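You operate a simulated robot arm through the tools that you are given. There is no shell and no other tool. Be economical: measure what you need, move in short steps, check, and stop when the job is done.

You are at the controls of a simulated two-armed robot. One attempt, no reset.

## Task
Load the caddies for Car 6, then Car 1, onto the cart and shut its bar.
Fine: swing the cart bar open first; both caddies roll on down; the other caddies stay in their lanes and the low lane bar stays open.

The check looks at the end state, three seconds after you hand in, the way a careful person would. Anything else that was tipped, shoved, dropped, spilled or broken makes it a failure.

## Robot
Two 7-joint arms with fingered hands on one trunk, on a base that drives. Base frame: it is fixed to the floor where the robot stands at the start and does not move with it; the origin is under the middle of the robot, x ahead of it, y to its left, z up. Units: m, degrees, N and s.
The left shoulder is at the start at [0.07, 0.142, 1.089], the right one opposite. With the tool pointing down near the work surface each hand reaches from about 0.42 to 0.8 m from the robot's upright axis, wherever it stands, measured 20 degrees to its own side. Places, roughly: cart bar [0.6, 0, 0.9]; line cart [0.8, -0.1, 0.8]; low lane bar [0.2, 0.6, 0.9]. Payload 3.6 kg a hand.
The tool frame of a hand sits at the grasp point between the pads (the TCP): z along the fingers, y along the line on which they close. The tips reach 0.025 m beyond it. The gripper opens to 0.088 m. The gripper's body begins 0.029 m behind the TCP. The gripper is a hand of 5 fingers: y runs from the thumb to the fingers, the wrist lies at [-0.013, -0.097, -0.162] in the tool frame, and closing takes about 1.5 s.
Orientation is that of the tool frame in the base frame, as [roll, pitch, yaw] about the fixed x, y, z axes, in that order (R = Rz(yaw) Ry(pitch) Rx(roll)). With the fingers straight down and the wrist toward the robot, the tool's x, y and z point along [0, 1, 0], [1, 0, 0] and [0, 0, -1] of the base frame.

## Interface
- The arms move only by the tool move_arm. It takes "left_steps", "right_steps" or both (then of equal length, played together; a hand with none holds still); each is one flat list of numbers, 6 for each row, row after row: the shift along the tool's x, y, z in m, then the turn, a rotation vector about the tool's x, y, z in degrees. In form: [tx, ty, tz, ax, ay, az, tx, ty, tz, ax, ay, az, ...]. A call has 1 to 12 rows; each row shifts and turns the commanded pose from where the row before left it, along the tool's axes as they then stand. "left_hand" and "right_hand" are, for a hand that has rows, the opening, from 0 (shut) to 1 (fully open), set as the call begins (left out, the last holds). Each row takes 0.2 s and may step no farther than 0.05 m and 8.6 degrees from the row before; otherwise, or with a gripper value out of range, the whole call is refused. A pose out of reach is approached as far as the arm can. The call stops where the force on the tool passes 90 N (or 10 N more than at its start, if that is more) or the arm is blocked; 0.2 s more then pass. The fingers move at their own pace (about 0.072 m/s each) and stop on an object; they squeeze with about 30 N. The grip force told is the motor's: it shows also when the fingers shut on nothing. Time passes only in rows, and 0.2 s behind the last, so rows that do not move let the fingers close. The reply holds the time, the measured pose of the TCP, the force on the tool along the base axes, the opening and the grip force, in the units named above and with some noise, with the torque about the TCP (base axes, N m) and any sound that the robot's microphone picked up.
- Cameras (640 x 400 px; columns grow to the right, rows downward): "scene" is now at [0.1263, 0.049, 1.3176]; the picture's right is [0.55, -0.84, 0.00], its down [-0.47, -0.31, -0.83] and it looks along [0.69, 0.46, -0.56] (base axes); focal length 260 px, centre (320, 200). "left" rides on the left gripper at [-0.059, -0.079, -0.105] in its tool frame; the picture's right is [-0.73, -0.32, 0.61], its down [0.62, -0.68, 0.38] and it looks along [0.29, 0.66, 0.70] (tool axes); focal length 234 px, centre (320, 200). "right" rides on the right gripper at [0.059, -0.079, -0.105] in its tool frame; the picture's right is [-0.73, 0.32, -0.61], its down [-0.62, -0.68, 0.38] and it looks along [-0.29, 0.66, 0.70] (tool axes); focal length 234 px, centre (320, 200). There is no depth. A picture from a camera that has moved, and an enlarged one, comes with that camera's place and axes in the base frame and with its lens.
- camera(camera): a new picture of that camera. No time passes.
- slide_trunk(by): slides the trunk up (or, below 0, down) by that many m; the arms and the scene camera ride with it, the base frame stays. It gives what a move gives, with no picture.
- drive_base(legs): drives the robot by 1 to 6 legs, each [ahead, left, turn to the left] in m, m and degrees, along the robot's own axes; the way and the turn of a leg run together, so that a leg with both is an arc; at most 1.5 m and 180 degrees a leg. The arms and the cameras ride along, it lands a little off, and it stops where it bumps. It gives what a move gives.
- hand_shape(shape, hand): the hand has 5 fingers and takes this shape, open, in about a second: jaw (thumb against the fingers, like two jaws); tri (thumb and two fingers); tip (a fingertip pinch); poke (one finger out to press); point (the index stretched); flat (the hand flat); cup (the hand cupped); fist (a fist). The gripper value then closes the fingers along that shape, each until it touches; the sizes above hold for jaw. It gives what a move gives, with no picture.
- turn_head(pan, tilt): turns the head with the scene camera to pan (to the left, within 86 degrees either way) and tilt (down, from -29 to 69), counted from straight ahead of the robot. It gives what a move gives.
- enlarge(camera, box): a new picture of the part [left, top, right, bottom] of that camera's present view, enlarged. No time passes.
- finish_job(): hands the job in; it is judged then, once.

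Work in short steps. Places have to be worked out from the pictures, the camera data and where the tool is seen: move nearer, look again, correct. Check each grasp and each placing, and mend what went wrong. You have 120 turns and 88 pictures in all, those below and enlarged ones among them. Open the grippers and draw the arms clear of the work before you hand the job in, unless the task says otherwise; then end with one line.

The tools are called after "Request:" as a command line: name --argument value ..., lists and objects as JSON in quotes. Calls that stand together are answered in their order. move_arm: Moves the arms, as the interface text tells. Its arguments: {"type":"object","properties":{"left_steps":{"type":"array","items":{"type":"number"}},"left_hand":{"type":"number"},"right_steps":{"type":"array","items":{"type":"number"}},"right_hand":{"type":"number"}},"required":[]} The other tools are called the same way: slide_trunk (by) slides the trunk up or down; hand_shape (shape, hand) gives the hand a shape; drive_base (legs) drives the base; turn_head (pan, tilt) turns the head that bears the scene camera; camera (camera) takes a picture; enlarge (camera, box) takes an enlarged picture of a part of a camera's view; finish_job () hands the job in.

At the start:

```text
clock: 0.0
left_eef_pos: [0.4527, 0.3426, 1.1116]
left_orientation: [180.0, 0.0, 90.2]
left_ft_force: [-0.7, -0.8, 0.0]
left_moment: [0.05, 0.01, -0.01]
left_opening: 0.0875
left_finger_force: 0.1
left_shape: jaw
right_eef_pos: [0.5662, -0.0298, 1.0664]
right_orientation: [180.0, 0.1, 90.1]
right_ft_force: [0.3, -0.4, 0.3]
right_moment: [0.03, -0.01, 0.0]
right_opening: 0.0876
right_finger_force: 0.1
right_shape: jaw
trunk travel left (down, up): [-0.625, 0.315]
robot x, y, heading: [0.0012, 0.001, 0.0]
head pan, tilt: [33.3, 33.9]
```

scene: 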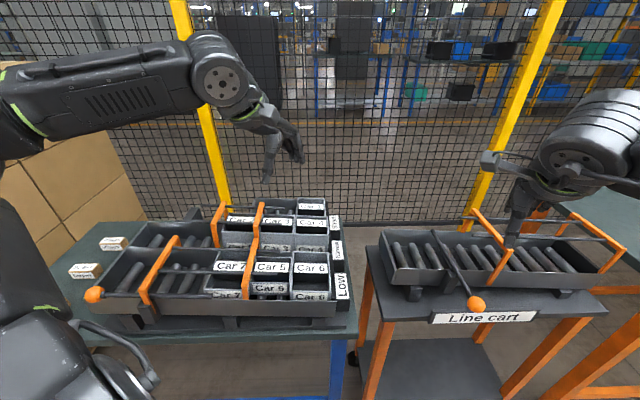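
right: 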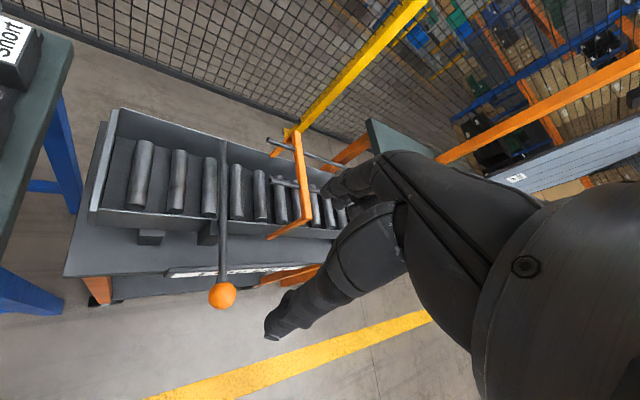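
left: 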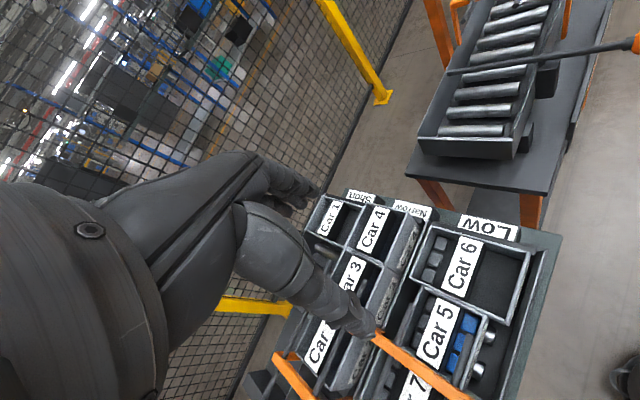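

I start by looking more closely at the lanes and the cart.

Request:
enlarge --camera "scene" --box '[60, 180, 380, 380]'

Request:
enlarge --camera "scene" --box '[340, 180, 640, 368]'

Request:
enlarge --camera "left" --box '[240, 150, 640, 400]'

```text
2.00 times, centred on (220, 280) of scene
camera zoom: at [0.1263, 0.049, 1.3176], right [0.55, -0.84, 0.0], down [-0.47, -0.31, -0.83], along [0.69, 0.46, -0.56], focal length 520 px, centre (520, 40)
```

zoom: 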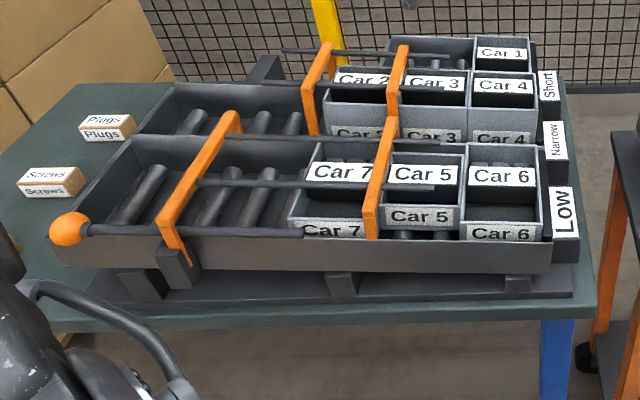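

```text
2.13 times, centred on (490, 274) of scene
camera zoom: at [0.1263, 0.049, 1.3176], right [0.55, -0.84, 0.0], down [-0.47, -0.31, -0.83], along [0.69, 0.46, -0.56], focal length 553 px, centre (-42, 43)
```

zoom: 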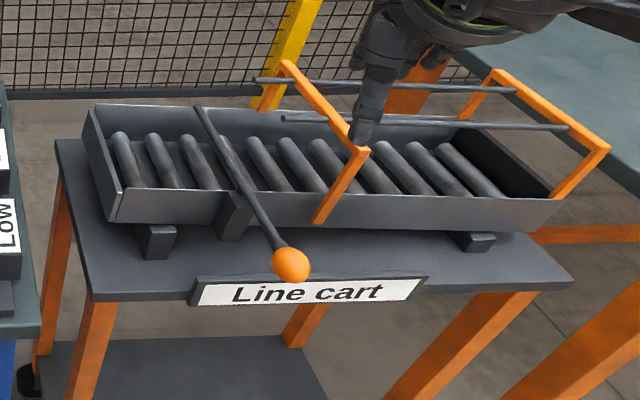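

```text
1.60 times, centred on (440, 275) of left
camera zoom: at [0.373, 0.2846, 1.2178], right [-0.32, -0.73, -0.61], down [-0.68, 0.62, -0.38], along [0.66, 0.29, -0.7], focal length 375 px, centre (128, 80)
```

zoom: 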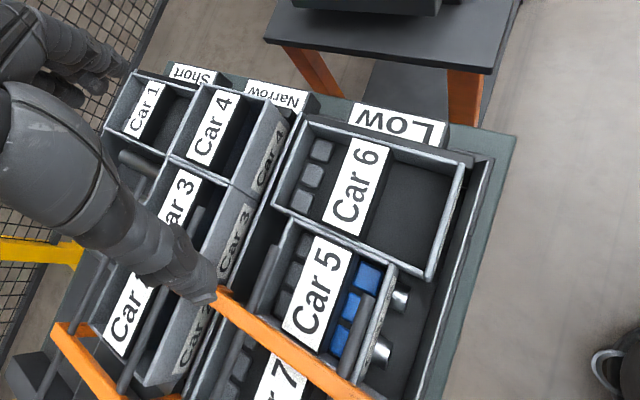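

The lanes run along about [-0.57, 0.82] and the cart bar's ball is at about [0.558, -0.038, 0.855]. I check the pivot from the right camera and look at the low lane's open bar.

Request:
enlarge --camera "right" --box '[80, 90, 400, 290]'

Request:
enlarge --camera "scene" --box '[80, 200, 240, 320]'

```text
2.00 times, centred on (240, 190) of right
camera zoom: at [0.4884, 0.029, 1.1717], right [0.32, -0.73, 0.61], down [-0.68, -0.62, -0.38], along [0.66, -0.29, -0.7], focal length 468 px, centre (480, 220)
```

zoom: 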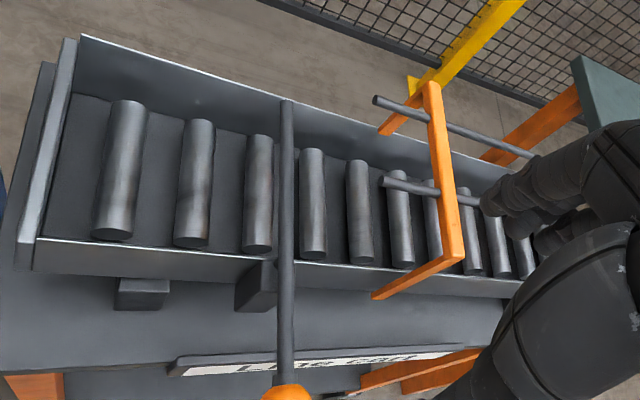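

```text
3.33 times, centred on (160, 260) of scene
camera zoom: at [0.1263, 0.049, 1.3176], right [0.55, -0.84, 0.0], down [-0.47, -0.31, -0.83], along [0.69, 0.46, -0.56], focal length 867 px, centre (853, 0)
```

zoom: 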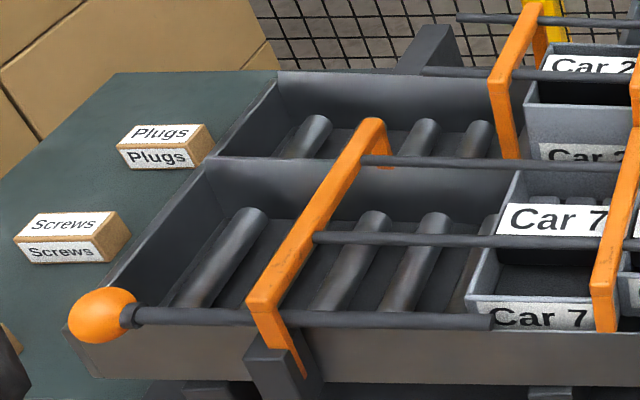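

The bar's pivot is on the near wall, at about [0.63, 0.015]. I'll shut the right hand and put it downstream of the ball, still high, and bring the left hand over Car 6 for a close look.

Request:
move_arm --right_steps '[-0.036, 0.019, 0, 0, 0, 0, -0.037, 0.019, 0, 0, 0, 0, 0, 0, 0, 0, 0, -7, 0, 0, 0, 0, 0, -7, 0, 0, 0, 0, 0, -7, 0, 0, 0, 0, 0, -7, 0, 0, 0, 0, 0, -7, 0, 0, 0, 0, 0, 0]' --right_hand 0 --left_steps '[-0.0175, 0, 0.037, 0, 0, 0, -0.0175, 0, 0.037, 0, 0, 0, -0.0175, 0, 0.037, 0, 0, -6.7, 0, 0, 0, 0, 0, -6.7, 0, 0, 0, 0, 0, -6.7, 0, 0, 0, 0, 0, -6.7, 0, 0, 0, 0, 0, -6.7, 0, 0, 0, 0, 0, 0]'

Request:
camera --camera "left"

Request:
camera --camera "right"

```text
clock: 1.8
left_eef_pos: [0.4515, 0.2921, 1.0003]
left_orientation: [180.0, -0.1, 123.7]
left_ft_force: [-0.3, 0.4, -0.2]
left_moment: [0.01, -0.04, 0.0]
left_opening: 0.0878
left_finger_force: 0.0
left_shape: jaw
right_eef_pos: [0.605, -0.101, 1.068]
right_orientation: [-180.0, 0.1, 125.1]
right_ft_force: [-0.8, -0.5, -1.4]
right_moment: [-0.01, 0.01, 0.01]
right_opening: 0.0
right_finger_force: 30.1
right_shape: jaw
trunk travel left (down, up): [-0.625, 0.315]
robot x, y, heading: [-0.0015, 0.0012, -0.1]
head pan, tilt: [33.3, 33.9]
```

```text
79 pictures are left
camera left: at [0.4182, 0.1993, 1.1066], right [0.13, -0.78, -0.61], down [-0.91, 0.14, -0.38], along [0.39, 0.61, -0.7], focal length 234 px, centre (320, 200)
```

left: 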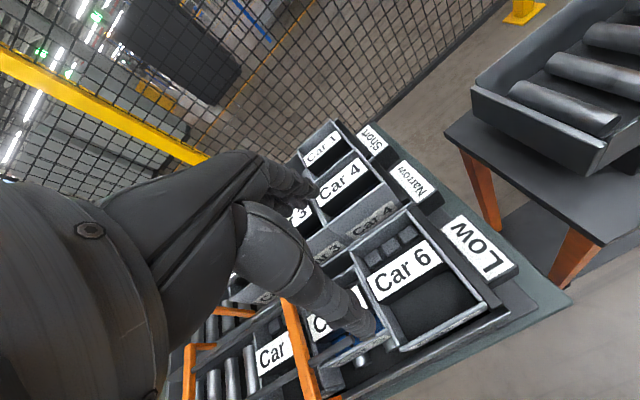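

```text
78 pictures are left
camera right: at [0.5072, -0.0995, 1.1721], right [0.68, -0.41, 0.61], down [-0.2, -0.9, -0.38], along [0.7, 0.14, -0.7], focal length 234 px, centre (320, 200)
```

right: 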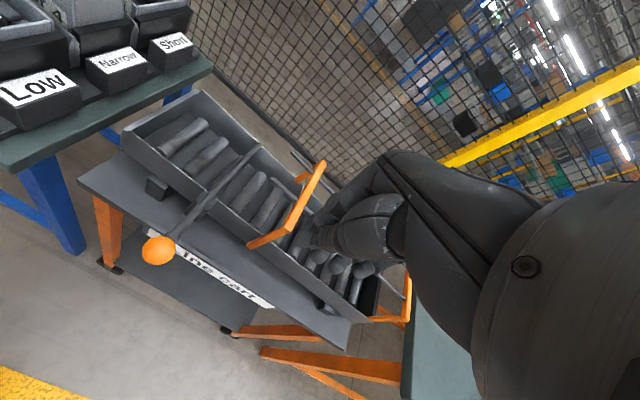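

Both hands are in place; I zoom in on Car 6 and on the closed right fist.

Request:
enlarge --camera "left" --box '[280, 110, 520, 360]'

Request:
enlarge --camera "right" --box '[120, 80, 420, 330]'

Request:
camera --camera "scene"

```text
1.60 times, centred on (400, 235) of left
camera zoom: at [0.4182, 0.1993, 1.1066], right [0.13, -0.78, -0.61], down [-0.91, 0.14, -0.38], along [0.39, 0.61, -0.7], focal length 375 px, centre (192, 144)
```

zoom: 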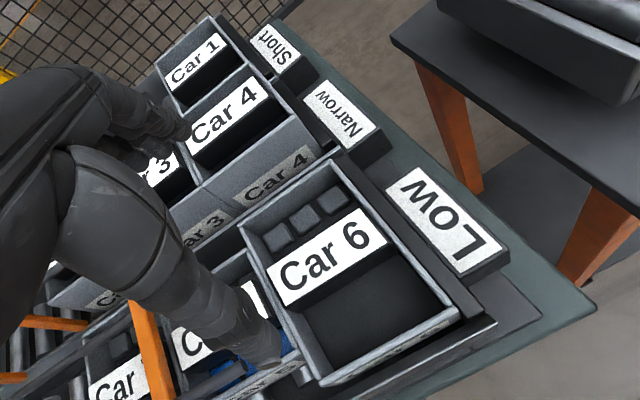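

```text
1.60 times, centred on (270, 205) of right
camera zoom: at [0.5072, -0.0995, 1.1721], right [0.68, -0.41, 0.61], down [-0.2, -0.9, -0.38], along [0.7, 0.14, -0.7], focal length 375 px, centre (400, 192)
```

zoom: 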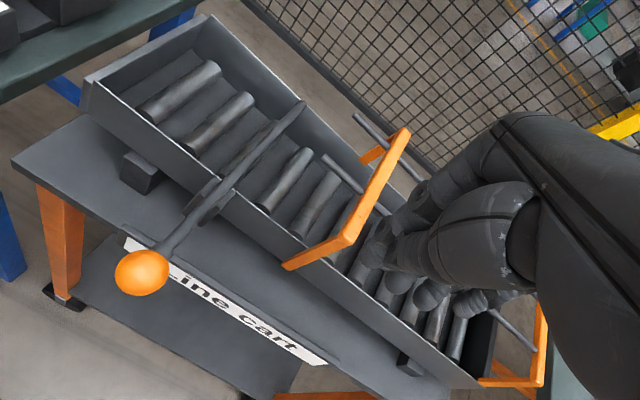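

```text
75 pictures are left
camera scene: at [0.126, 0.0495, 1.3176], right [0.55, -0.84, 0.0], down [-0.47, -0.31, -0.83], along [0.69, 0.46, -0.56], focal length 260 px, centre (320, 200)
```

scene: 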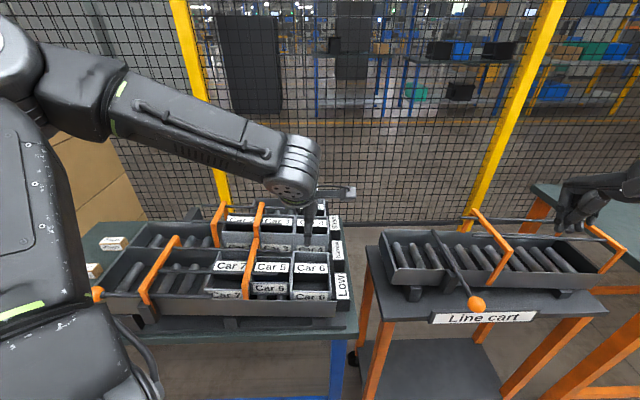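

Request:
enlarge --camera "scene" --box '[260, 170, 360, 310]'

Request:
enlarge --camera "scene" --box '[400, 160, 640, 310]'

```text
2.86 times, centred on (310, 240) of scene
camera zoom: at [0.126, 0.0495, 1.3176], right [0.55, -0.84, 0.0], down [-0.47, -0.31, -0.83], along [0.69, 0.46, -0.56], focal length 743 px, centre (349, 86)
```

zoom: 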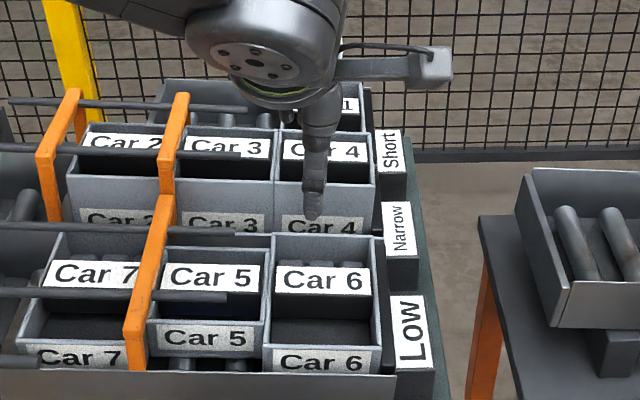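

```text
2.67 times, centred on (520, 235) of scene
camera zoom: at [0.126, 0.0495, 1.3176], right [0.55, -0.84, 0.0], down [-0.47, -0.31, -0.83], along [0.69, 0.46, -0.56], focal length 694 px, centre (-213, 107)
```

zoom: 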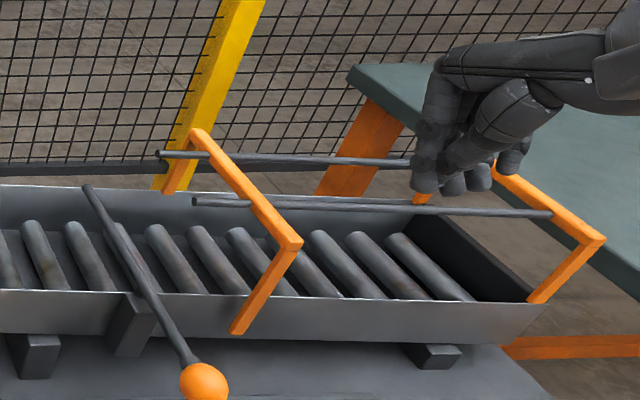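

The right fist is about 0.02 wide on its upstream side. I lower it beside the ball, drawn back 1 cm from the cart's wall.

Request:
move_arm --right_steps '[0, -0.01, 0.045, 0, 0, 0, 0, 0, 0.045, 0, 0, 0, 0, 0, 0.045, 0, 0, 0, 0, 0, 0.045, 0, 0, 0, 0, 0, 0.023, 0, 0, 0, 0, 0, 0, 0, 0, 0]' --right_hand 0

Request:
enlarge --camera "scene" --box '[400, 160, 640, 320]'

```text
clock: 3.2
left_eef_pos: [0.4508, 0.2921, 1.0004]
left_orientation: [180.0, 0.0, 123.7]
left_ft_force: [-0.7, -0.9, 1.1]
left_moment: [0.02, 0.01, 0.02]
left_opening: 0.0879
left_finger_force: 0.1
left_shape: jaw
right_eef_pos: [0.5978, -0.1084, 0.8631]
right_orientation: [-179.9, 0.0, 125.2]
right_ft_force: [-0.1, -0.8, -0.1]
right_moment: [0.04, -0.01, 0.01]
right_opening: 0.0
right_finger_force: 30.4
right_shape: jaw
trunk travel left (down, up): [-0.625, 0.315]
robot x, y, heading: [0.0002, -0.0002, -0.1]
head pan, tilt: [33.3, 33.9]
```

```text
2.50 times, centred on (520, 240) of scene
camera zoom: at [0.1262, 0.0489, 1.3176], right [0.55, -0.84, 0.0], down [-0.47, -0.31, -0.83], along [0.69, 0.46, -0.56], focal length 650 px, centre (-180, 100)
```

zoom: 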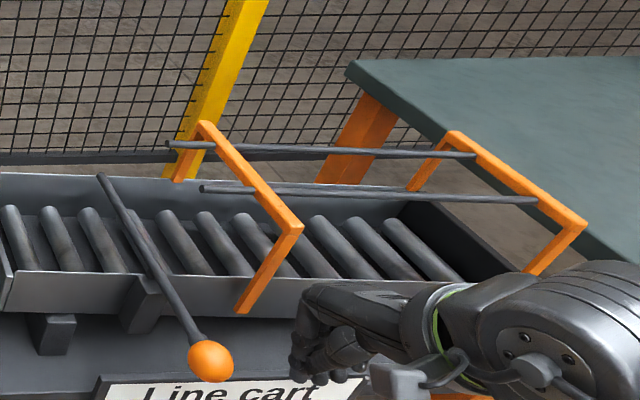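

Fist is level with the ball, downstream of it. I push upstream 8 cm in small rows and watch the force.

Request:
move_arm --right_steps '[0.02, 0, 0, 0, 0, 0, 0.02, 0, 0, 0, 0, 0, 0.015, 0, 0, 0, 0, 0, 0.015, 0, 0, 0, 0, 0, 0.015, 0, 0, 0, 0, 0, 0, 0, 0, 0, 0, 0]'

Request:
enlarge --camera "scene" --box '[370, 160, 610, 320]'

```text
clock: 4.6
left_eef_pos: [0.4521, 0.2918, 1.0009]
left_orientation: [179.9, 0.0, 123.6]
left_ft_force: [0.5, 1.2, -0.5]
left_moment: [0.0, 0.0, -0.02]
left_opening: 0.0878
left_finger_force: 0.1
left_shape: jaw
right_eef_pos: [0.5493, -0.0377, 0.8628]
right_orientation: [180.0, 0.0, 125.0]
right_ft_force: [0.1, 0.2, -0.5]
right_moment: [-0.02, 0.02, -0.03]
right_opening: 0.0
right_finger_force: 29.8
right_shape: jaw
trunk travel left (down, up): [-0.625, 0.315]
robot x, y, heading: [-0.0012, -0.0, 0.1]
head pan, tilt: [33.3, 33.9]
```

```text
2.50 times, centred on (490, 240) of scene
camera zoom: at [0.1263, 0.0487, 1.3176], right [0.55, -0.84, 0.0], down [-0.47, -0.31, -0.83], along [0.69, 0.46, -0.56], focal length 650 px, centre (-105, 100)
```

zoom: 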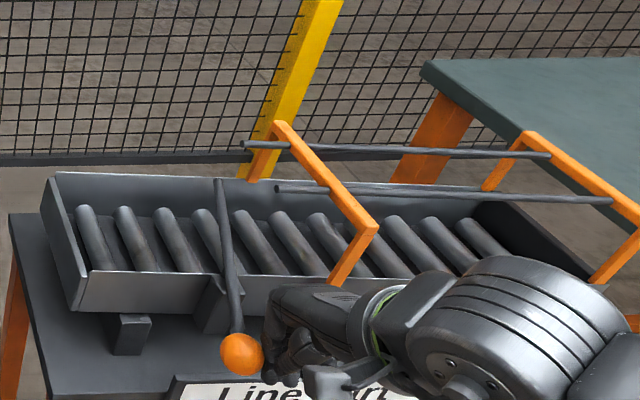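

The bar swings freely. I carry the ball on along its arc toward upstream.

Request:
move_arm --right_steps '[0.016, 0.002, 0, 0, 0, 0, 0.017, 0.005, 0, 0, 0, 0, 0.015, 0.009, 0, 0, 0, 0, 0.014, 0.01, 0, 0, 0, 0, 0.012, 0.012, 0, 0, 0, 0, 0.009, 0.014, 0, 0, 0, 0, 0, 0, 0, 0, 0, 0]'

Request:
enlarge --camera "scene" --box '[340, 160, 580, 320]'

```text
clock: 6.2
left_eef_pos: [0.4518, 0.2919, 1.0005]
left_orientation: [-180.0, 0.0, 123.6]
left_ft_force: [-0.4, -0.9, 0.2]
left_moment: [-0.02, 0.01, -0.03]
left_opening: 0.088
left_finger_force: 0.1
left_shape: jaw
right_eef_pos: [0.542, 0.0611, 0.865]
right_orientation: [180.0, 0.0, 125.2]
right_ft_force: [0.4, 0.4, 0.8]
right_moment: [-0.01, 0.0, -0.02]
right_opening: 0.0
right_finger_force: 29.7
right_shape: jaw
trunk travel left (down, up): [-0.625, 0.315]
robot x, y, heading: [0.0022, -0.0, -0.1]
head pan, tilt: [33.3, 33.9]
```

```text
2.50 times, centred on (460, 240) of scene
camera zoom: at [0.1261, 0.0485, 1.3176], right [0.55, -0.84, 0.0], down [-0.47, -0.31, -0.83], along [0.69, 0.46, -0.56], focal length 650 px, centre (-30, 100)
```

zoom: 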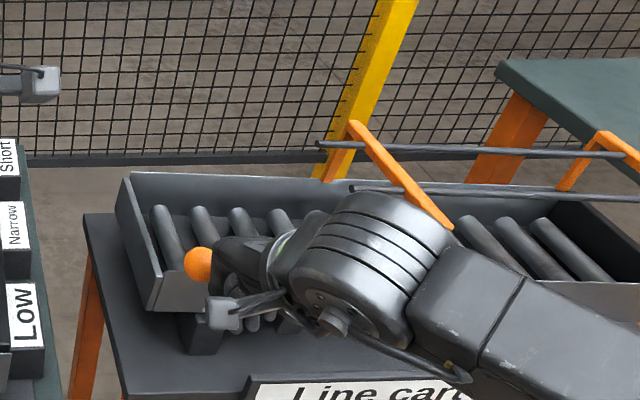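

The ball seems to be near the wall line. I draw the right hand back and up to see the bar.

Request:
move_arm --right_steps '[-0.03, -0.03, 0, 0, 0, 0, -0.03, -0.03, 0, 0, 0, 0, -0.03, -0.01, -0.04, 0, 0, 0, -0.04, 0, -0.045, 0, 0, 0, -0.04, 0, -0.045, 0, 0, 0, -0.04, 0, -0.045, 0, 0, 0, -0.04, 0, -0.03, 0, 0, 0]'

Request:
enlarge --camera "scene" --box '[340, 160, 640, 320]'

```text
refused: row 3 steps farther than a row can; nothing moved
```

```text
2.13 times, centred on (490, 240) of scene
camera zoom: at [0.1261, 0.0485, 1.3176], right [0.55, -0.84, 0.0], down [-0.47, -0.31, -0.83], along [0.69, 0.46, -0.56], focal length 555 px, centre (-43, 115)
```

zoom: 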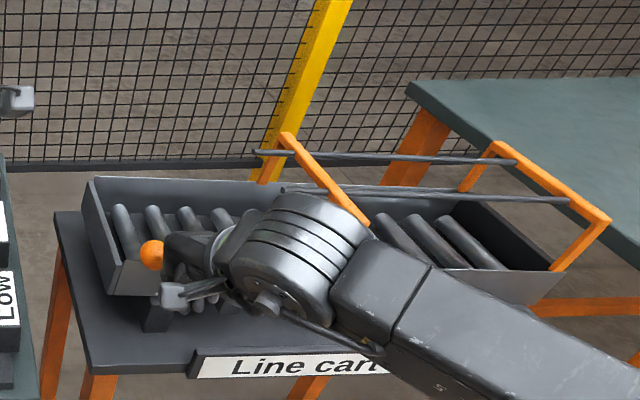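

A row was too long, so nothing moved. I retry with shorter rows.

Request:
move_arm --right_steps '[-0.02, -0.03, 0, 0, 0, 0, -0.025, -0.03, 0, 0, 0, 0, -0.025, 0, -0.04, 0, 0, 0, -0.03, 0, -0.035, 0, 0, 0, -0.03, 0, -0.035, 0, 0, 0, -0.03, 0, -0.035, 0, 0, 0, -0.03, 0, -0.035, 0, 0, 0]'

Request:
enlarge --camera "scene" --box '[340, 160, 640, 320]'

Request:
camera --camera "right"

```text
clock: 7.8
left_eef_pos: [0.451, 0.2916, 1.0002]
left_orientation: [180.0, 0.0, 123.6]
left_ft_force: [0.2, 0.1, 0.7]
left_moment: [0.02, 0.0, -0.01]
left_opening: 0.0878
left_finger_force: 0.1
left_shape: jaw
right_eef_pos: [0.6029, -0.1303, 1.0447]
right_orientation: [179.9, 0.1, 125.1]
right_ft_force: [0.1, -0.7, 0.1]
right_moment: [-0.01, -0.01, 0.0]
right_opening: 0.0001
right_finger_force: 29.8
right_shape: jaw
trunk travel left (down, up): [-0.625, 0.315]
robot x, y, heading: [-0.0019, 0.0014, -0.0]
head pan, tilt: [33.3, 33.9]
```

```text
2.13 times, centred on (490, 240) of scene
camera zoom: at [0.1261, 0.0488, 1.3176], right [0.55, -0.84, 0.0], down [-0.47, -0.31, -0.83], along [0.69, 0.46, -0.56], focal length 555 px, centre (-43, 115)
```

zoom: 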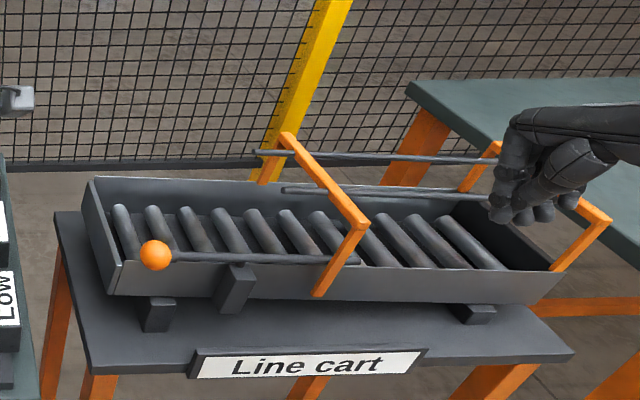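

```text
67 pictures are left
camera right: at [0.5059, -0.1293, 1.1483], right [0.68, -0.41, 0.61], down [-0.2, -0.9, -0.38], along [0.7, 0.14, -0.7], focal length 234 px, centre (320, 200)
```

right: 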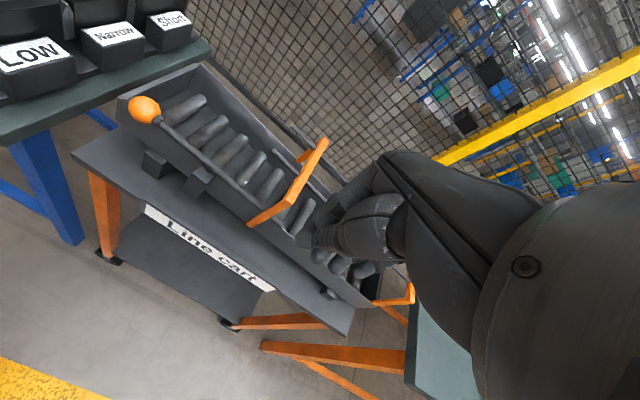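

The bar is now open along the near wall. Next I narrow the left hand to about 55 mm and lower it towards the Car 6 handle block (about 26 mm wide, running along the lane), then look.

Request:
move_arm --left_steps '[0, 0, 0, 0, 0, 1.6, 0, 0, 0.03, 0, 0, 0, 0, 0, 0.03, 0, 0, 0, 0, 0, 0.03, 0, 0, 0, 0, 0, 0, 0, 0, 0]' --left_hand 0.62

Request:
enlarge --camera "left" --box '[240, 130, 480, 330]'

Request:
enlarge --camera "scene" --box '[230, 180, 360, 310]'

```text
clock: 9.0
left_eef_pos: [0.4516, 0.2939, 0.9084]
left_orientation: [-179.9, -0.1, 122.0]
left_ft_force: [-0.3, 0.0, 0.3]
left_moment: [0.02, 0.01, -0.01]
left_opening: 0.0547
left_finger_force: 0.1
left_shape: jaw
right_eef_pos: [0.6034, -0.1307, 1.0437]
right_orientation: [-180.0, 0.1, 125.2]
right_ft_force: [1.0, -0.5, 0.1]
right_moment: [0.06, -0.03, -0.01]
right_opening: 0.0
right_finger_force: 30.0
right_shape: jaw
trunk travel left (down, up): [-0.625, 0.315]
robot x, y, heading: [-0.0003, 0.0028, -0.1]
head pan, tilt: [33.3, 33.9]
```

```text
2.00 times, centred on (360, 230) of left
camera zoom: at [0.416, 0.2008, 1.0156], right [0.11, -0.79, -0.61], down [-0.91, 0.17, -0.38], along [0.4, 0.59, -0.7], focal length 468 px, centre (240, 140)
```

zoom: 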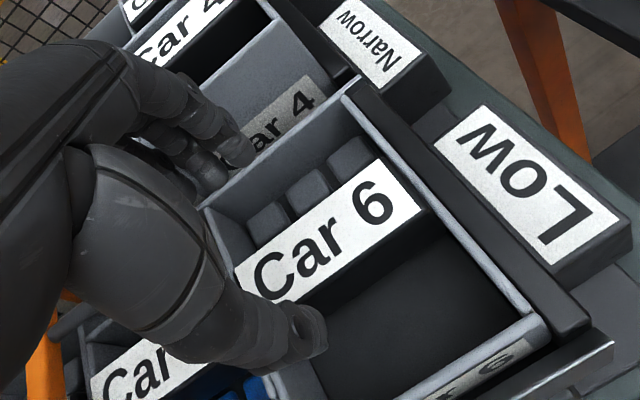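

```text
3.08 times, centred on (295, 245) of scene
camera zoom: at [0.1258, 0.0487, 1.3177], right [0.55, -0.84, 0.0], down [-0.47, -0.31, -0.83], along [0.69, 0.46, -0.56], focal length 800 px, centre (397, 62)
```

zoom: 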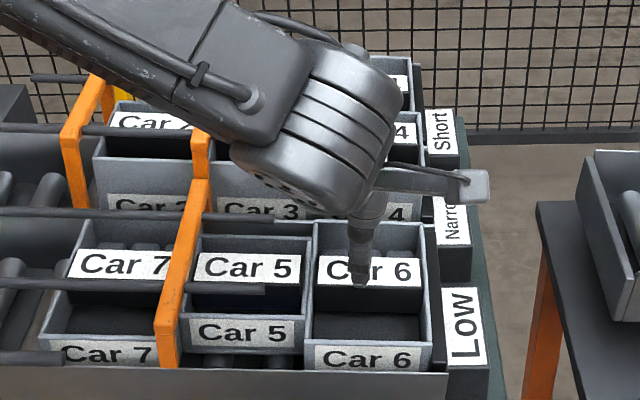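

The handle block sits about 7 mm downstream and 4 mm outward of the TCP, with its top near z≈0.85. I shift and descend to z≈0.875, then check again.

Request:
move_arm --left_steps '[-0.007, 0.004, 0, 0, 0, 0, 0, 0, 0.017, 0, 0, 0, 0, 0, 0.017, 0, 0, 0, 0, 0, 0, 0, 0, 0]'

Request:
enlarge --camera "left" --box '[240, 150, 480, 350]'

Request:
enlarge --camera "scene" --box '[260, 210, 360, 310]'

```text
clock: 10.0
left_eef_pos: [0.4609, 0.2878, 0.8769]
left_orientation: [-180.0, 0.0, 122.1]
left_ft_force: [1.2, -0.2, 0.1]
left_moment: [0.0, 0.01, -0.02]
left_opening: 0.055
left_finger_force: 0.0
left_shape: jaw
right_eef_pos: [0.6024, -0.1301, 1.0429]
right_orientation: [180.0, 0.0, 125.0]
right_ft_force: [0.0, 1.0, 0.7]
right_moment: [-0.03, 0.01, 0.02]
right_opening: 0.0002
right_finger_force: 30.1
right_shape: jaw
trunk travel left (down, up): [-0.625, 0.315]
robot x, y, heading: [0.0001, -0.0037, -0.0]
head pan, tilt: [33.3, 33.9]
```

```text
2.00 times, centred on (360, 250) of left
camera zoom: at [0.4235, 0.1962, 0.9831], right [0.11, -0.79, -0.61], down [-0.91, 0.17, -0.38], along [0.4, 0.59, -0.7], focal length 468 px, centre (240, 100)
```

zoom: 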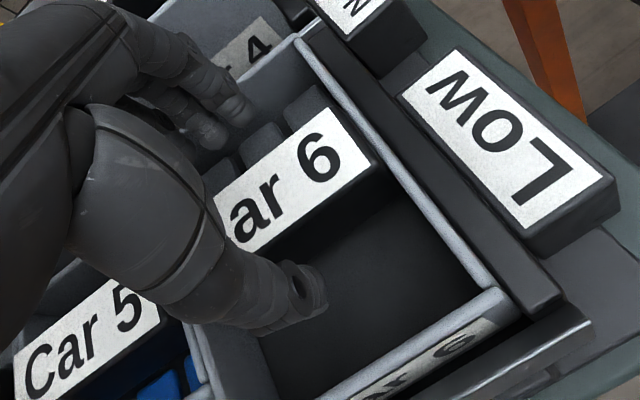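

```text
4.00 times, centred on (310, 260) of scene
camera zoom: at [0.126, 0.0487, 1.3177], right [0.55, -0.84, 0.0], down [-0.47, -0.31, -0.83], along [0.69, 0.46, -0.56], focal length 1040 px, centre (360, -40)
```

zoom: 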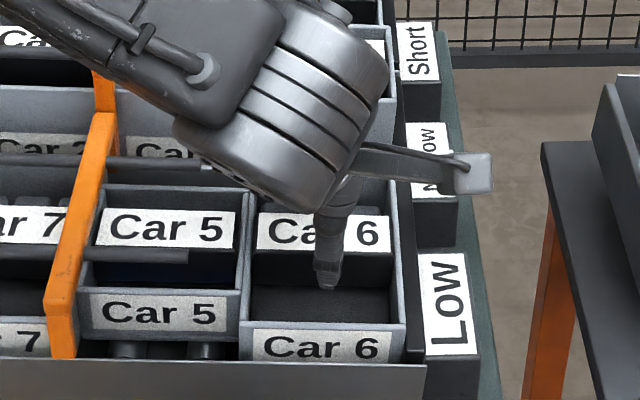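

Alignment looks good, but I want to see where the extra fingers lie relative to the box's walls.

Request:
enlarge --camera "left" --box '[270, 140, 410, 250]'

```text
3.64 times, centred on (340, 195) of left
camera zoom: at [0.4235, 0.1962, 0.9831], right [0.11, -0.79, -0.61], down [-0.91, 0.17, -0.38], along [0.4, 0.59, -0.7], focal length 852 px, centre (247, 218)
```

zoom: 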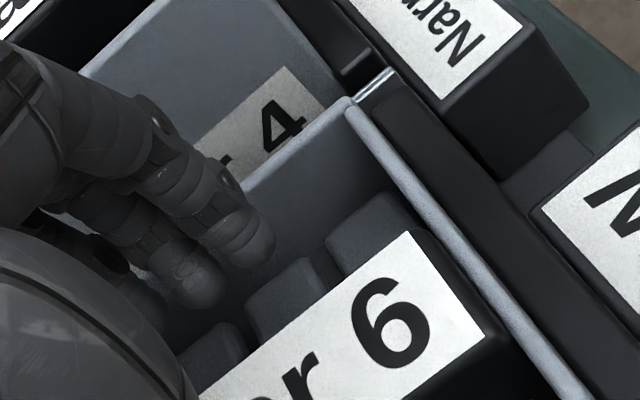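

Fingers line up on the upstream side of the TCP, close to the far rim. I narrow the opening to about 45 mm, shift 12 mm downstream and lower 12 mm.

Request:
move_arm --left_steps '[-0.012, 0, 0, 0, 0, 0, 0, 0, 0.006, 0, 0, 0, 0, 0, 0.006, 0, 0, 0, 0, 0, 0, 0, 0, 0]' --left_hand 0.51

Request:
enlarge --camera "left" --box '[270, 140, 450, 280]'

Request:
enlarge --camera "scene" --box '[260, 210, 360, 310]'

```text
clock: 11.0
left_eef_pos: [0.4648, 0.2796, 0.8634]
left_orientation: [180.0, 0.1, 122.0]
left_ft_force: [0.6, -0.2, 0.1]
left_moment: [-0.02, -0.01, 0.01]
left_opening: 0.0451
left_finger_force: 0.0
left_shape: jaw
right_eef_pos: [0.6026, -0.1296, 1.0431]
right_orientation: [180.0, 0.0, 125.1]
right_ft_force: [0.7, -0.7, 0.0]
right_moment: [-0.01, 0.04, 0.0]
right_opening: 0.0001
right_finger_force: 30.1
right_shape: jaw
trunk travel left (down, up): [-0.625, 0.315]
robot x, y, heading: [-0.0004, -0.0009, 0.0]
head pan, tilt: [33.3, 33.9]
```

```text
2.86 times, centred on (360, 210) of left
camera zoom: at [0.4297, 0.1868, 0.9698], right [0.11, -0.79, -0.61], down [-0.91, 0.17, -0.38], along [0.4, 0.59, -0.7], focal length 669 px, centre (206, 171)
```

zoom: 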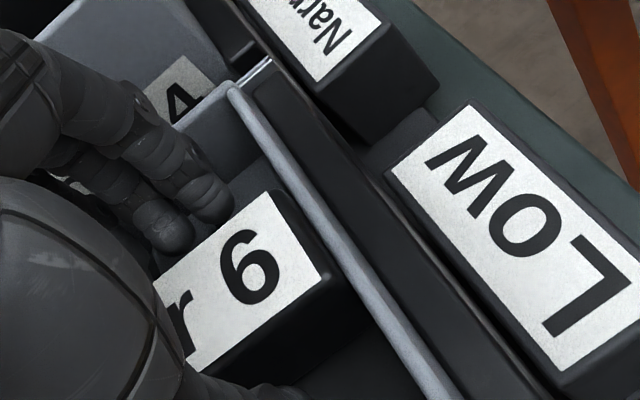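

```text
4.00 times, centred on (310, 260) of scene
camera zoom: at [0.1263, 0.0488, 1.3176], right [0.55, -0.84, 0.0], down [-0.47, -0.31, -0.83], along [0.69, 0.46, -0.56], focal length 1040 px, centre (360, -40)
```

zoom: 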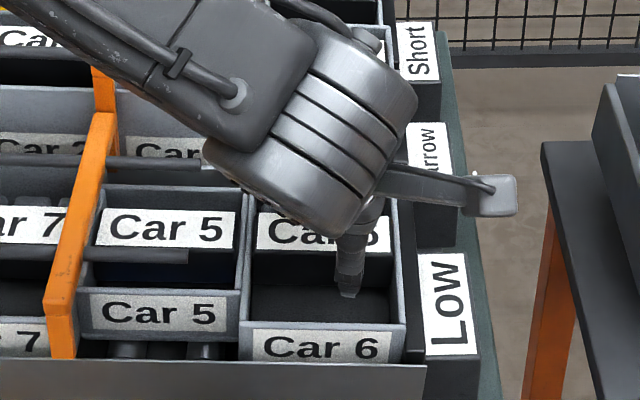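

Fingers and thumb are inside the box and straddle the handle. I lower in 4 mm steps, looking out for contact.

Request:
move_arm --left_steps '[0, 0, 0.004, 0, 0, 0, 0, 0, 0.004, 0, 0, 0, 0, 0, 0.004, 0, 0, 0]'

Request:
enlarge --camera "left" --box '[270, 140, 450, 280]'

```text
clock: 11.8
left_eef_pos: [0.4655, 0.2773, 0.8509]
left_orientation: [180.0, 0.0, 122.1]
left_ft_force: [-0.2, -0.6, 0.3]
left_moment: [-0.02, 0.01, -0.01]
left_opening: 0.045
left_finger_force: 0.0
left_shape: jaw
right_eef_pos: [0.6046, -0.1299, 1.0432]
right_orientation: [180.0, 0.0, 125.1]
right_ft_force: [0.6, 0.2, 1.2]
right_moment: [-0.04, 0.0, 0.01]
right_opening: 0.0001
right_finger_force: 29.8
right_shape: jaw
trunk travel left (down, up): [-0.625, 0.315]
robot x, y, heading: [0.0014, 0.0002, -0.0]
head pan, tilt: [33.3, 33.9]
```

```text
2.86 times, centred on (360, 210) of left
camera zoom: at [0.4298, 0.1856, 0.9574], right [0.11, -0.79, -0.61], down [-0.91, 0.17, -0.38], along [0.4, 0.59, -0.7], focal length 669 px, centre (206, 171)
```

zoom: 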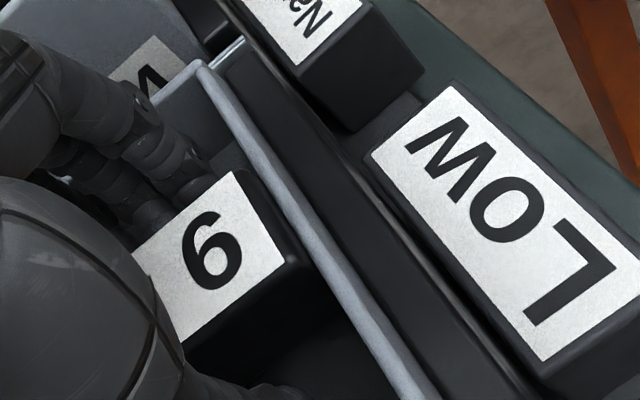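

Tips are well below the handle's top with no contact. I close the hand.

Request:
move_arm --left_steps '[0, 0, 0, 0, 0, 0, 0, 0, 0, 0, 0, 0, 0, 0, 0, 0, 0, 0, 0, 0, 0, 0, 0, 0, 0, 0, 0, 0, 0, 0]' --left_hand 0

```text
clock: 13.0
left_eef_pos: [0.4652, 0.2786, 0.8513]
left_orientation: [-180.0, 0.0, 122.1]
left_ft_force: [-0.3, 0.1, -0.2]
left_moment: [-0.02, 0.05, -0.12]
left_opening: 0.0251
left_finger_force: 30.0
left_shape: jaw
right_eef_pos: [0.6034, -0.1299, 1.0431]
right_orientation: [-180.0, 0.0, 125.1]
right_ft_force: [-0.1, 0.1, 0.0]
right_moment: [0.04, 0.03, -0.01]
right_opening: 0.0
right_finger_force: 29.8
right_shape: jaw
trunk travel left (down, up): [-0.625, 0.315]
robot x, y, heading: [-0.0003, 0.0001, 0.4]
head pan, tilt: [33.3, 33.9]
```

Gripped at 25 mm. I lift straight up.

Request:
move_arm --left_steps '[0, 0, -0.01, 0, 0, 0, 0, 0, -0.015, 0, 0, 0, 0, 0, -0.025, 0, 0, 0, 0, 0, -0.03, 0, 0, 0, 0, 0, -0.03, 0, 0, 0, 0, 0, 0, 0, 0, 0]'

Request:
camera --camera "scene"

```text
clock: 14.4
left_eef_pos: [0.4666, 0.2755, 0.964]
left_orientation: [-179.9, 0.0, 122.1]
left_ft_force: [-0.8, -0.1, -3.4]
left_moment: [-0.07, -0.04, 0.01]
left_opening: 0.0246
left_finger_force: 30.1
left_shape: jaw
right_eef_pos: [0.6047, -0.1295, 1.0426]
right_orientation: [-179.9, -0.1, 125.0]
right_ft_force: [-0.7, -0.4, 0.3]
right_moment: [0.0, 0.01, 0.02]
right_opening: 0.0
right_finger_force: 29.8
right_shape: jaw
trunk travel left (down, up): [-0.625, 0.315]
robot x, y, heading: [0.0006, 0.0036, 0.1]
head pan, tilt: [33.3, 33.9]
```

```text
58 pictures are left
camera scene: at [0.1273, 0.0495, 1.3175], right [0.55, -0.84, 0.0], down [-0.47, -0.31, -0.83], along [0.69, 0.46, -0.56], focal length 260 px, centre (320, 200)
```

scene: 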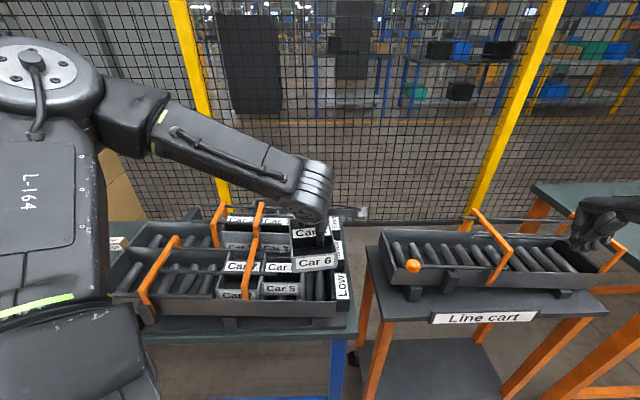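

Car 6 is lifted cleanly (about 0.35 kg) and Car 5 stayed put. I move the right arm aside and carry the caddy, raised, over the cart's entry at about [0.68, 0.093].

Request:
move_arm --left_steps '[0, 0, -0.04, 0, 0, 0, -0.0447, 0.0141, 0, 0, 0, 0, -0.0447, 0.0141, 0, 0, 0, 0, -0.0447, 0.0141, 0, 0, 0, 0, -0.0447, 0.0141, 0, 0, 0, 0, -0.0447, 0.0141, 0, 0, 0, 0, -0.0447, 0.0141, 0, 0, 0, 0, 0, 0, 0, 0, 0, -2, 0, 0, 0, 0, 0, 0]' --right_steps '[-0.0165, -0.042, 0, 0, 0, 0, -0.0165, -0.042, 0, 0, 0, 0, -0.0165, -0.042, 0, 0, 0, 0, -0.0165, -0.042, 0, 0, 0, 0, 0, 0, 0, 0, 0, 0, 0, 0, 0, 0, 0, 0, 0, 0, 0, 0, 0, 0, 0, 0, 0, 0, 0, 0, 0, 0, 0, 0, 0, 0]'

Request:
camera --camera "left"

Request:
enlarge --camera "scene" --box '[340, 140, 640, 320]'

```text
clock: 16.4
left_eef_pos: [0.6066, 0.1874, 1.0018]
left_orientation: [180.0, 0.1, 123.9]
left_ft_force: [-0.5, -0.5, -3.9]
left_moment: [-0.05, -0.02, -0.02]
left_opening: 0.0246
left_finger_force: 30.1
left_shape: jaw
left hand out of reach, approached as far as the arm can: row 5, 6, 7, 8
right_eef_pos: [0.5205, -0.2494, 1.0419]
right_orientation: [-179.9, -0.1, 124.5]
right_ft_force: [0.6, 0.1, 0.1]
right_moment: [0.0, -0.01, -0.01]
right_opening: 0.0
right_finger_force: 30.3
right_shape: jaw
right hand out of reach, approached as far as the arm can: row 4
trunk travel left (down, up): [-0.625, 0.315]
robot x, y, heading: [-0.0004, 0.0033, 0.1]
head pan, tilt: [33.3, 33.9]
```

```text
57 pictures are left
camera left: at [0.575, 0.095, 1.1079], right [0.14, -0.78, -0.61], down [-0.91, 0.14, -0.38], along [0.38, 0.61, -0.7], focal length 234 px, centre (320, 200)
```

left: 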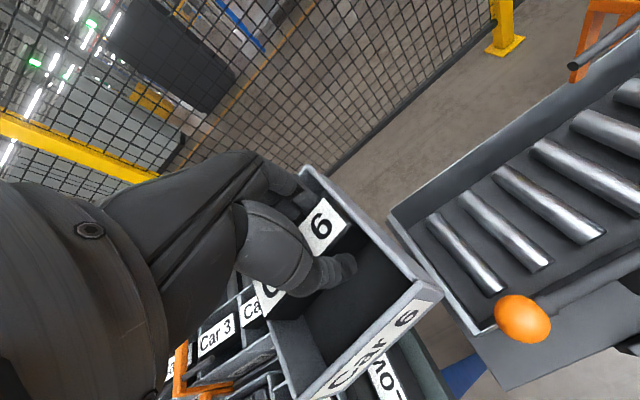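

```text
2.13 times, centred on (490, 230) of scene
camera zoom: at [0.127, 0.0491, 1.3175], right [0.55, -0.84, 0.0], down [-0.47, -0.31, -0.83], along [0.69, 0.46, -0.56], focal length 555 px, centre (-43, 136)
```

zoom: 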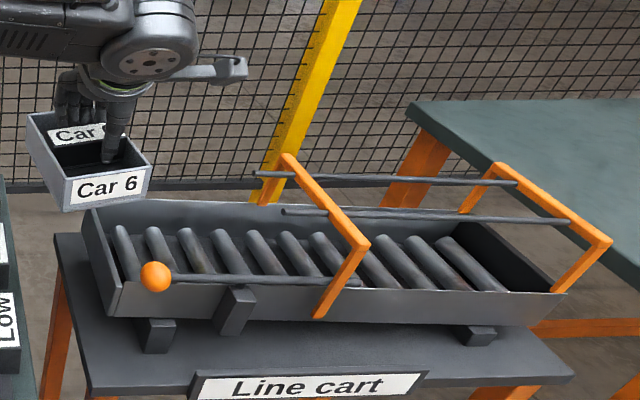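

The left hand ran out of reach at [0.607, 0.187]. I drive the base parallel to the cart (0.07 ahead, 0.095 right), carrying the caddy over the entry.

Request:
drive_base --legs '[[0.07, -0.095, 0]]'

Request:
camera --camera "left"

Request:
camera --camera "scene"

```text
clock: 17.6
left_eef_pos: [0.6777, 0.0938, 1.0015]
left_orientation: [179.9, 0.1, 123.7]
left_ft_force: [0.6, 0.0, -3.9]
left_moment: [-0.05, -0.01, 0.01]
left_opening: 0.0249
left_finger_force: 29.6
left_shape: jaw
right_eef_pos: [0.59, -0.3435, 1.0419]
right_orientation: [179.9, -0.1, 124.5]
right_ft_force: [-0.4, 0.1, -1.1]
right_moment: [-0.03, 0.01, 0.02]
right_opening: 0.0
right_finger_force: 30.1
right_shape: jaw
trunk travel left (down, up): [-0.625, 0.315]
robot x, y, heading: [0.0708, -0.0983, -0.4]
head pan, tilt: [33.3, 33.9]
```

```text
55 pictures are left
camera left: at [0.645, 0.0003, 1.108], right [0.14, -0.78, -0.61], down [-0.91, 0.14, -0.38], along [0.39, 0.6, -0.7], focal length 234 px, centre (320, 200)
```

left: 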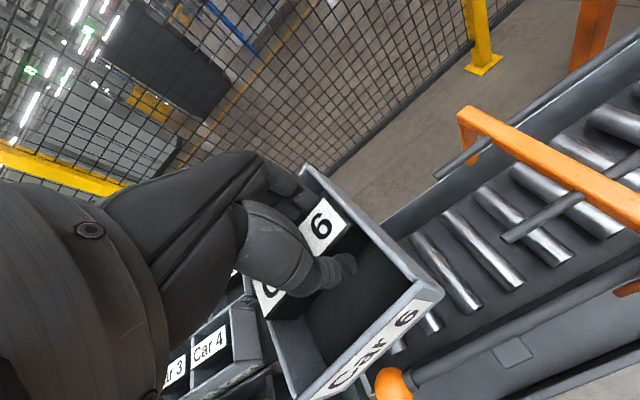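

```text
54 pictures are left
camera scene: at [0.1969, -0.0452, 1.3176], right [0.55, -0.84, 0.0], down [-0.47, -0.31, -0.83], along [0.69, 0.46, -0.56], focal length 260 px, centre (320, 200)
```

scene: 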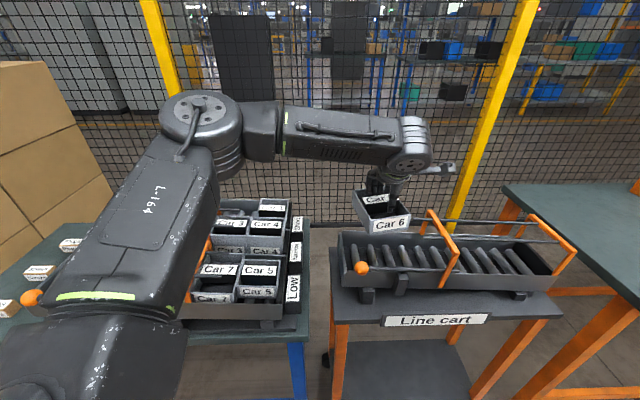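

Caddy is over the entry. I lower to z≈0.92, still above the walls, and check lateral alignment.

Request:
move_arm --left_steps '[0, 0, 0.04, 0, 0, 0, 0, 0, 0.04, 0, 0, 0, 0, 0, 0, 0, 0, 0]'

Request:
camera --camera "left"

Request:
enlarge --camera "scene" --box '[300, 170, 500, 300]'

```text
clock: 18.4
left_eef_pos: [0.6689, 0.1012, 0.927]
left_orientation: [180.0, 0.2, 123.7]
left_ft_force: [-0.2, 0.5, -3.4]
left_moment: [-0.07, -0.02, -0.02]
left_opening: 0.0247
left_finger_force: 30.0
left_shape: jaw
left hand out of reach, approached as far as the arm can: row 1, 2
right_eef_pos: [0.5901, -0.3438, 1.042]
right_orientation: [179.9, -0.1, 124.5]
right_ft_force: [-0.2, -0.4, 0.4]
right_moment: [0.0, 0.01, 0.02]
right_opening: 0.0003
right_finger_force: 29.6
right_shape: jaw
trunk travel left (down, up): [-0.625, 0.315]
robot x, y, heading: [0.069, -0.0921, -0.4]
head pan, tilt: [33.3, 33.9]
```

```text
53 pictures are left
camera left: at [0.6356, 0.0079, 1.0328], right [0.14, -0.78, -0.6], down [-0.91, 0.14, -0.38], along [0.39, 0.6, -0.7], focal length 234 px, centre (320, 200)
```

left: 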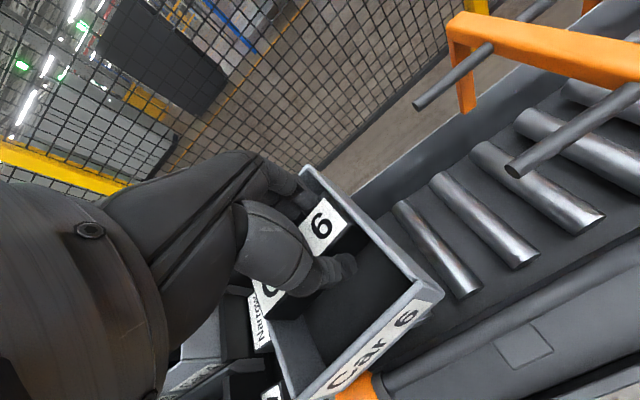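

```text
3.08 times, centred on (400, 235) of scene
camera zoom: at [0.1969, -0.0456, 1.3176], right [0.55, -0.84, 0.0], down [-0.47, -0.31, -0.83], along [0.69, 0.46, -0.56], focal length 800 px, centre (74, 92)
```

zoom: 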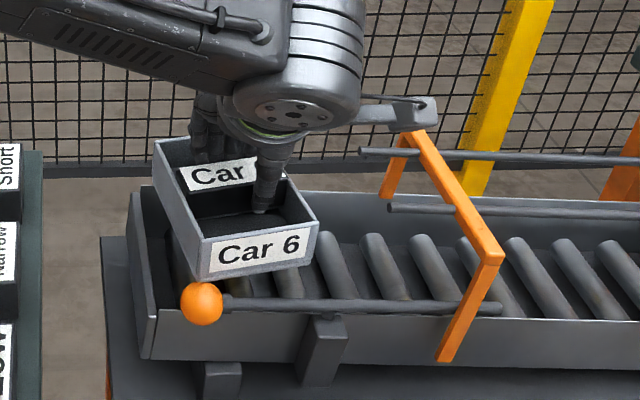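

The caddy hangs 10° low at its upstream end and is about 15 mm too near the near wall, and the arm is at its reach limit. I drive slightly closer, then re-check where the hand settles.

Request:
drive_base --legs '[[0.045, 0.015, 0]]'

Request:
move_arm --left_steps '[0, 0, 0, 0, 0, 0]'

```text
clock: 19.3
left_eef_pos: [0.712, 0.1155, 0.9275]
left_orientation: [-180.0, 0.1, 123.7]
left_ft_force: [-0.1, -0.3, -3.4]
left_moment: [-0.05, -0.05, 0.03]
left_opening: 0.0244
left_finger_force: 30.1
left_shape: jaw
right_eef_pos: [0.6331, -0.3299, 1.0417]
right_orientation: [180.0, 0.0, 124.4]
right_ft_force: [-0.1, 0.3, -0.2]
right_moment: [0.0, 0.01, 0.01]
right_opening: 0.0
right_finger_force: 29.9
right_shape: jaw
trunk travel left (down, up): [-0.625, 0.315]
robot x, y, heading: [0.1156, -0.0805, -0.1]
head pan, tilt: [33.3, 33.9]
```

```text
clock: 19.7
left_eef_pos: [0.7114, 0.1154, 0.9271]
left_orientation: [-180.0, 0.3, 123.8]
left_ft_force: [-0.6, 0.1, -3.4]
left_moment: [-0.04, -0.06, -0.03]
left_opening: 0.0247
left_finger_force: 29.6
left_shape: jaw
right_eef_pos: [0.6316, -0.3302, 1.0428]
right_orientation: [180.0, -0.1, 124.4]
right_ft_force: [-0.6, -0.2, -0.6]
right_moment: [0.0, -0.01, -0.02]
right_opening: 0.0001
right_finger_force: 29.9
right_shape: jaw
trunk travel left (down, up): [-0.625, 0.315]
robot x, y, heading: [0.1156, -0.0791, -0.2]
head pan, tilt: [33.3, 33.9]
```

The hand now sits about 28 mm too far out; I pull it back, and tilt the hand 8° about its y-axis to level the caddy.

Request:
move_arm --left_steps '[0.005, -0.014, 0, 0, 0, 0, 0.005, -0.014, 0, 0, 0, 0, 0, 0, 0, 0, 8, 0, 0, 0, 0, 0, 0, 0]'

Request:
enlarge --camera "scene" --box '[280, 170, 480, 300]'

Request:
camera --camera "left"

```text
clock: 20.7
left_eef_pos: [0.6786, 0.1178, 0.9277]
left_orientation: [-179.9, -7.6, 123.6]
left_ft_force: [-0.4, 0.0, -3.9]
left_moment: [-0.04, -0.09, -0.03]
left_opening: 0.0249
left_finger_force: 30.0
left_shape: jaw
left hand out of reach, approached as far as the arm can: row 3
right_eef_pos: [0.632, -0.3296, 1.0435]
right_orientation: [179.9, 0.0, 124.4]
right_ft_force: [0.2, 0.4, -0.4]
right_moment: [0.01, 0.03, 0.03]
right_opening: 0.0
right_finger_force: 29.8
right_shape: jaw
trunk travel left (down, up): [-0.625, 0.315]
robot x, y, heading: [0.1118, -0.0785, -0.1]
head pan, tilt: [33.3, 33.9]
```

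```text
3.08 times, centred on (380, 235) of scene
camera zoom: at [0.2395, -0.0304, 1.3176], right [0.55, -0.84, 0.0], down [-0.47, -0.31, -0.83], along [0.69, 0.45, -0.56], focal length 800 px, centre (135, 92)
```

zoom: 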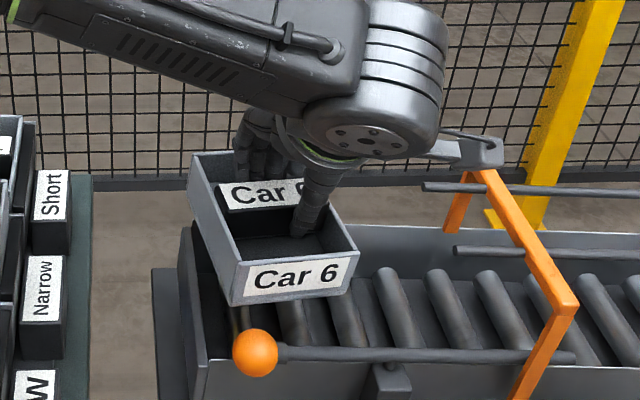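

```text
50 pictures are left
camera left: at [0.653, 0.0137, 1.0251], right [0.08, -0.71, -0.7], down [-0.94, 0.18, -0.3], along [0.34, 0.68, -0.65], focal length 234 px, centre (320, 200)
```

left: 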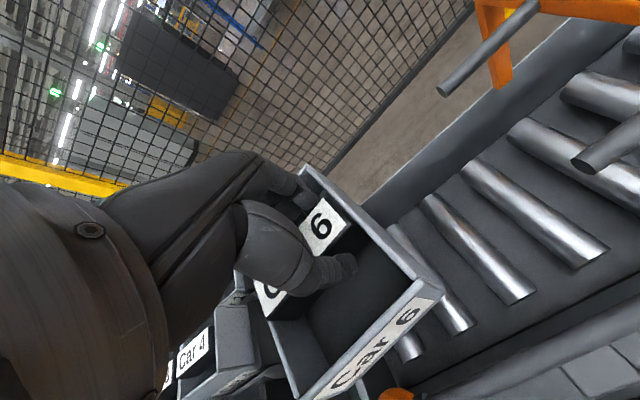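

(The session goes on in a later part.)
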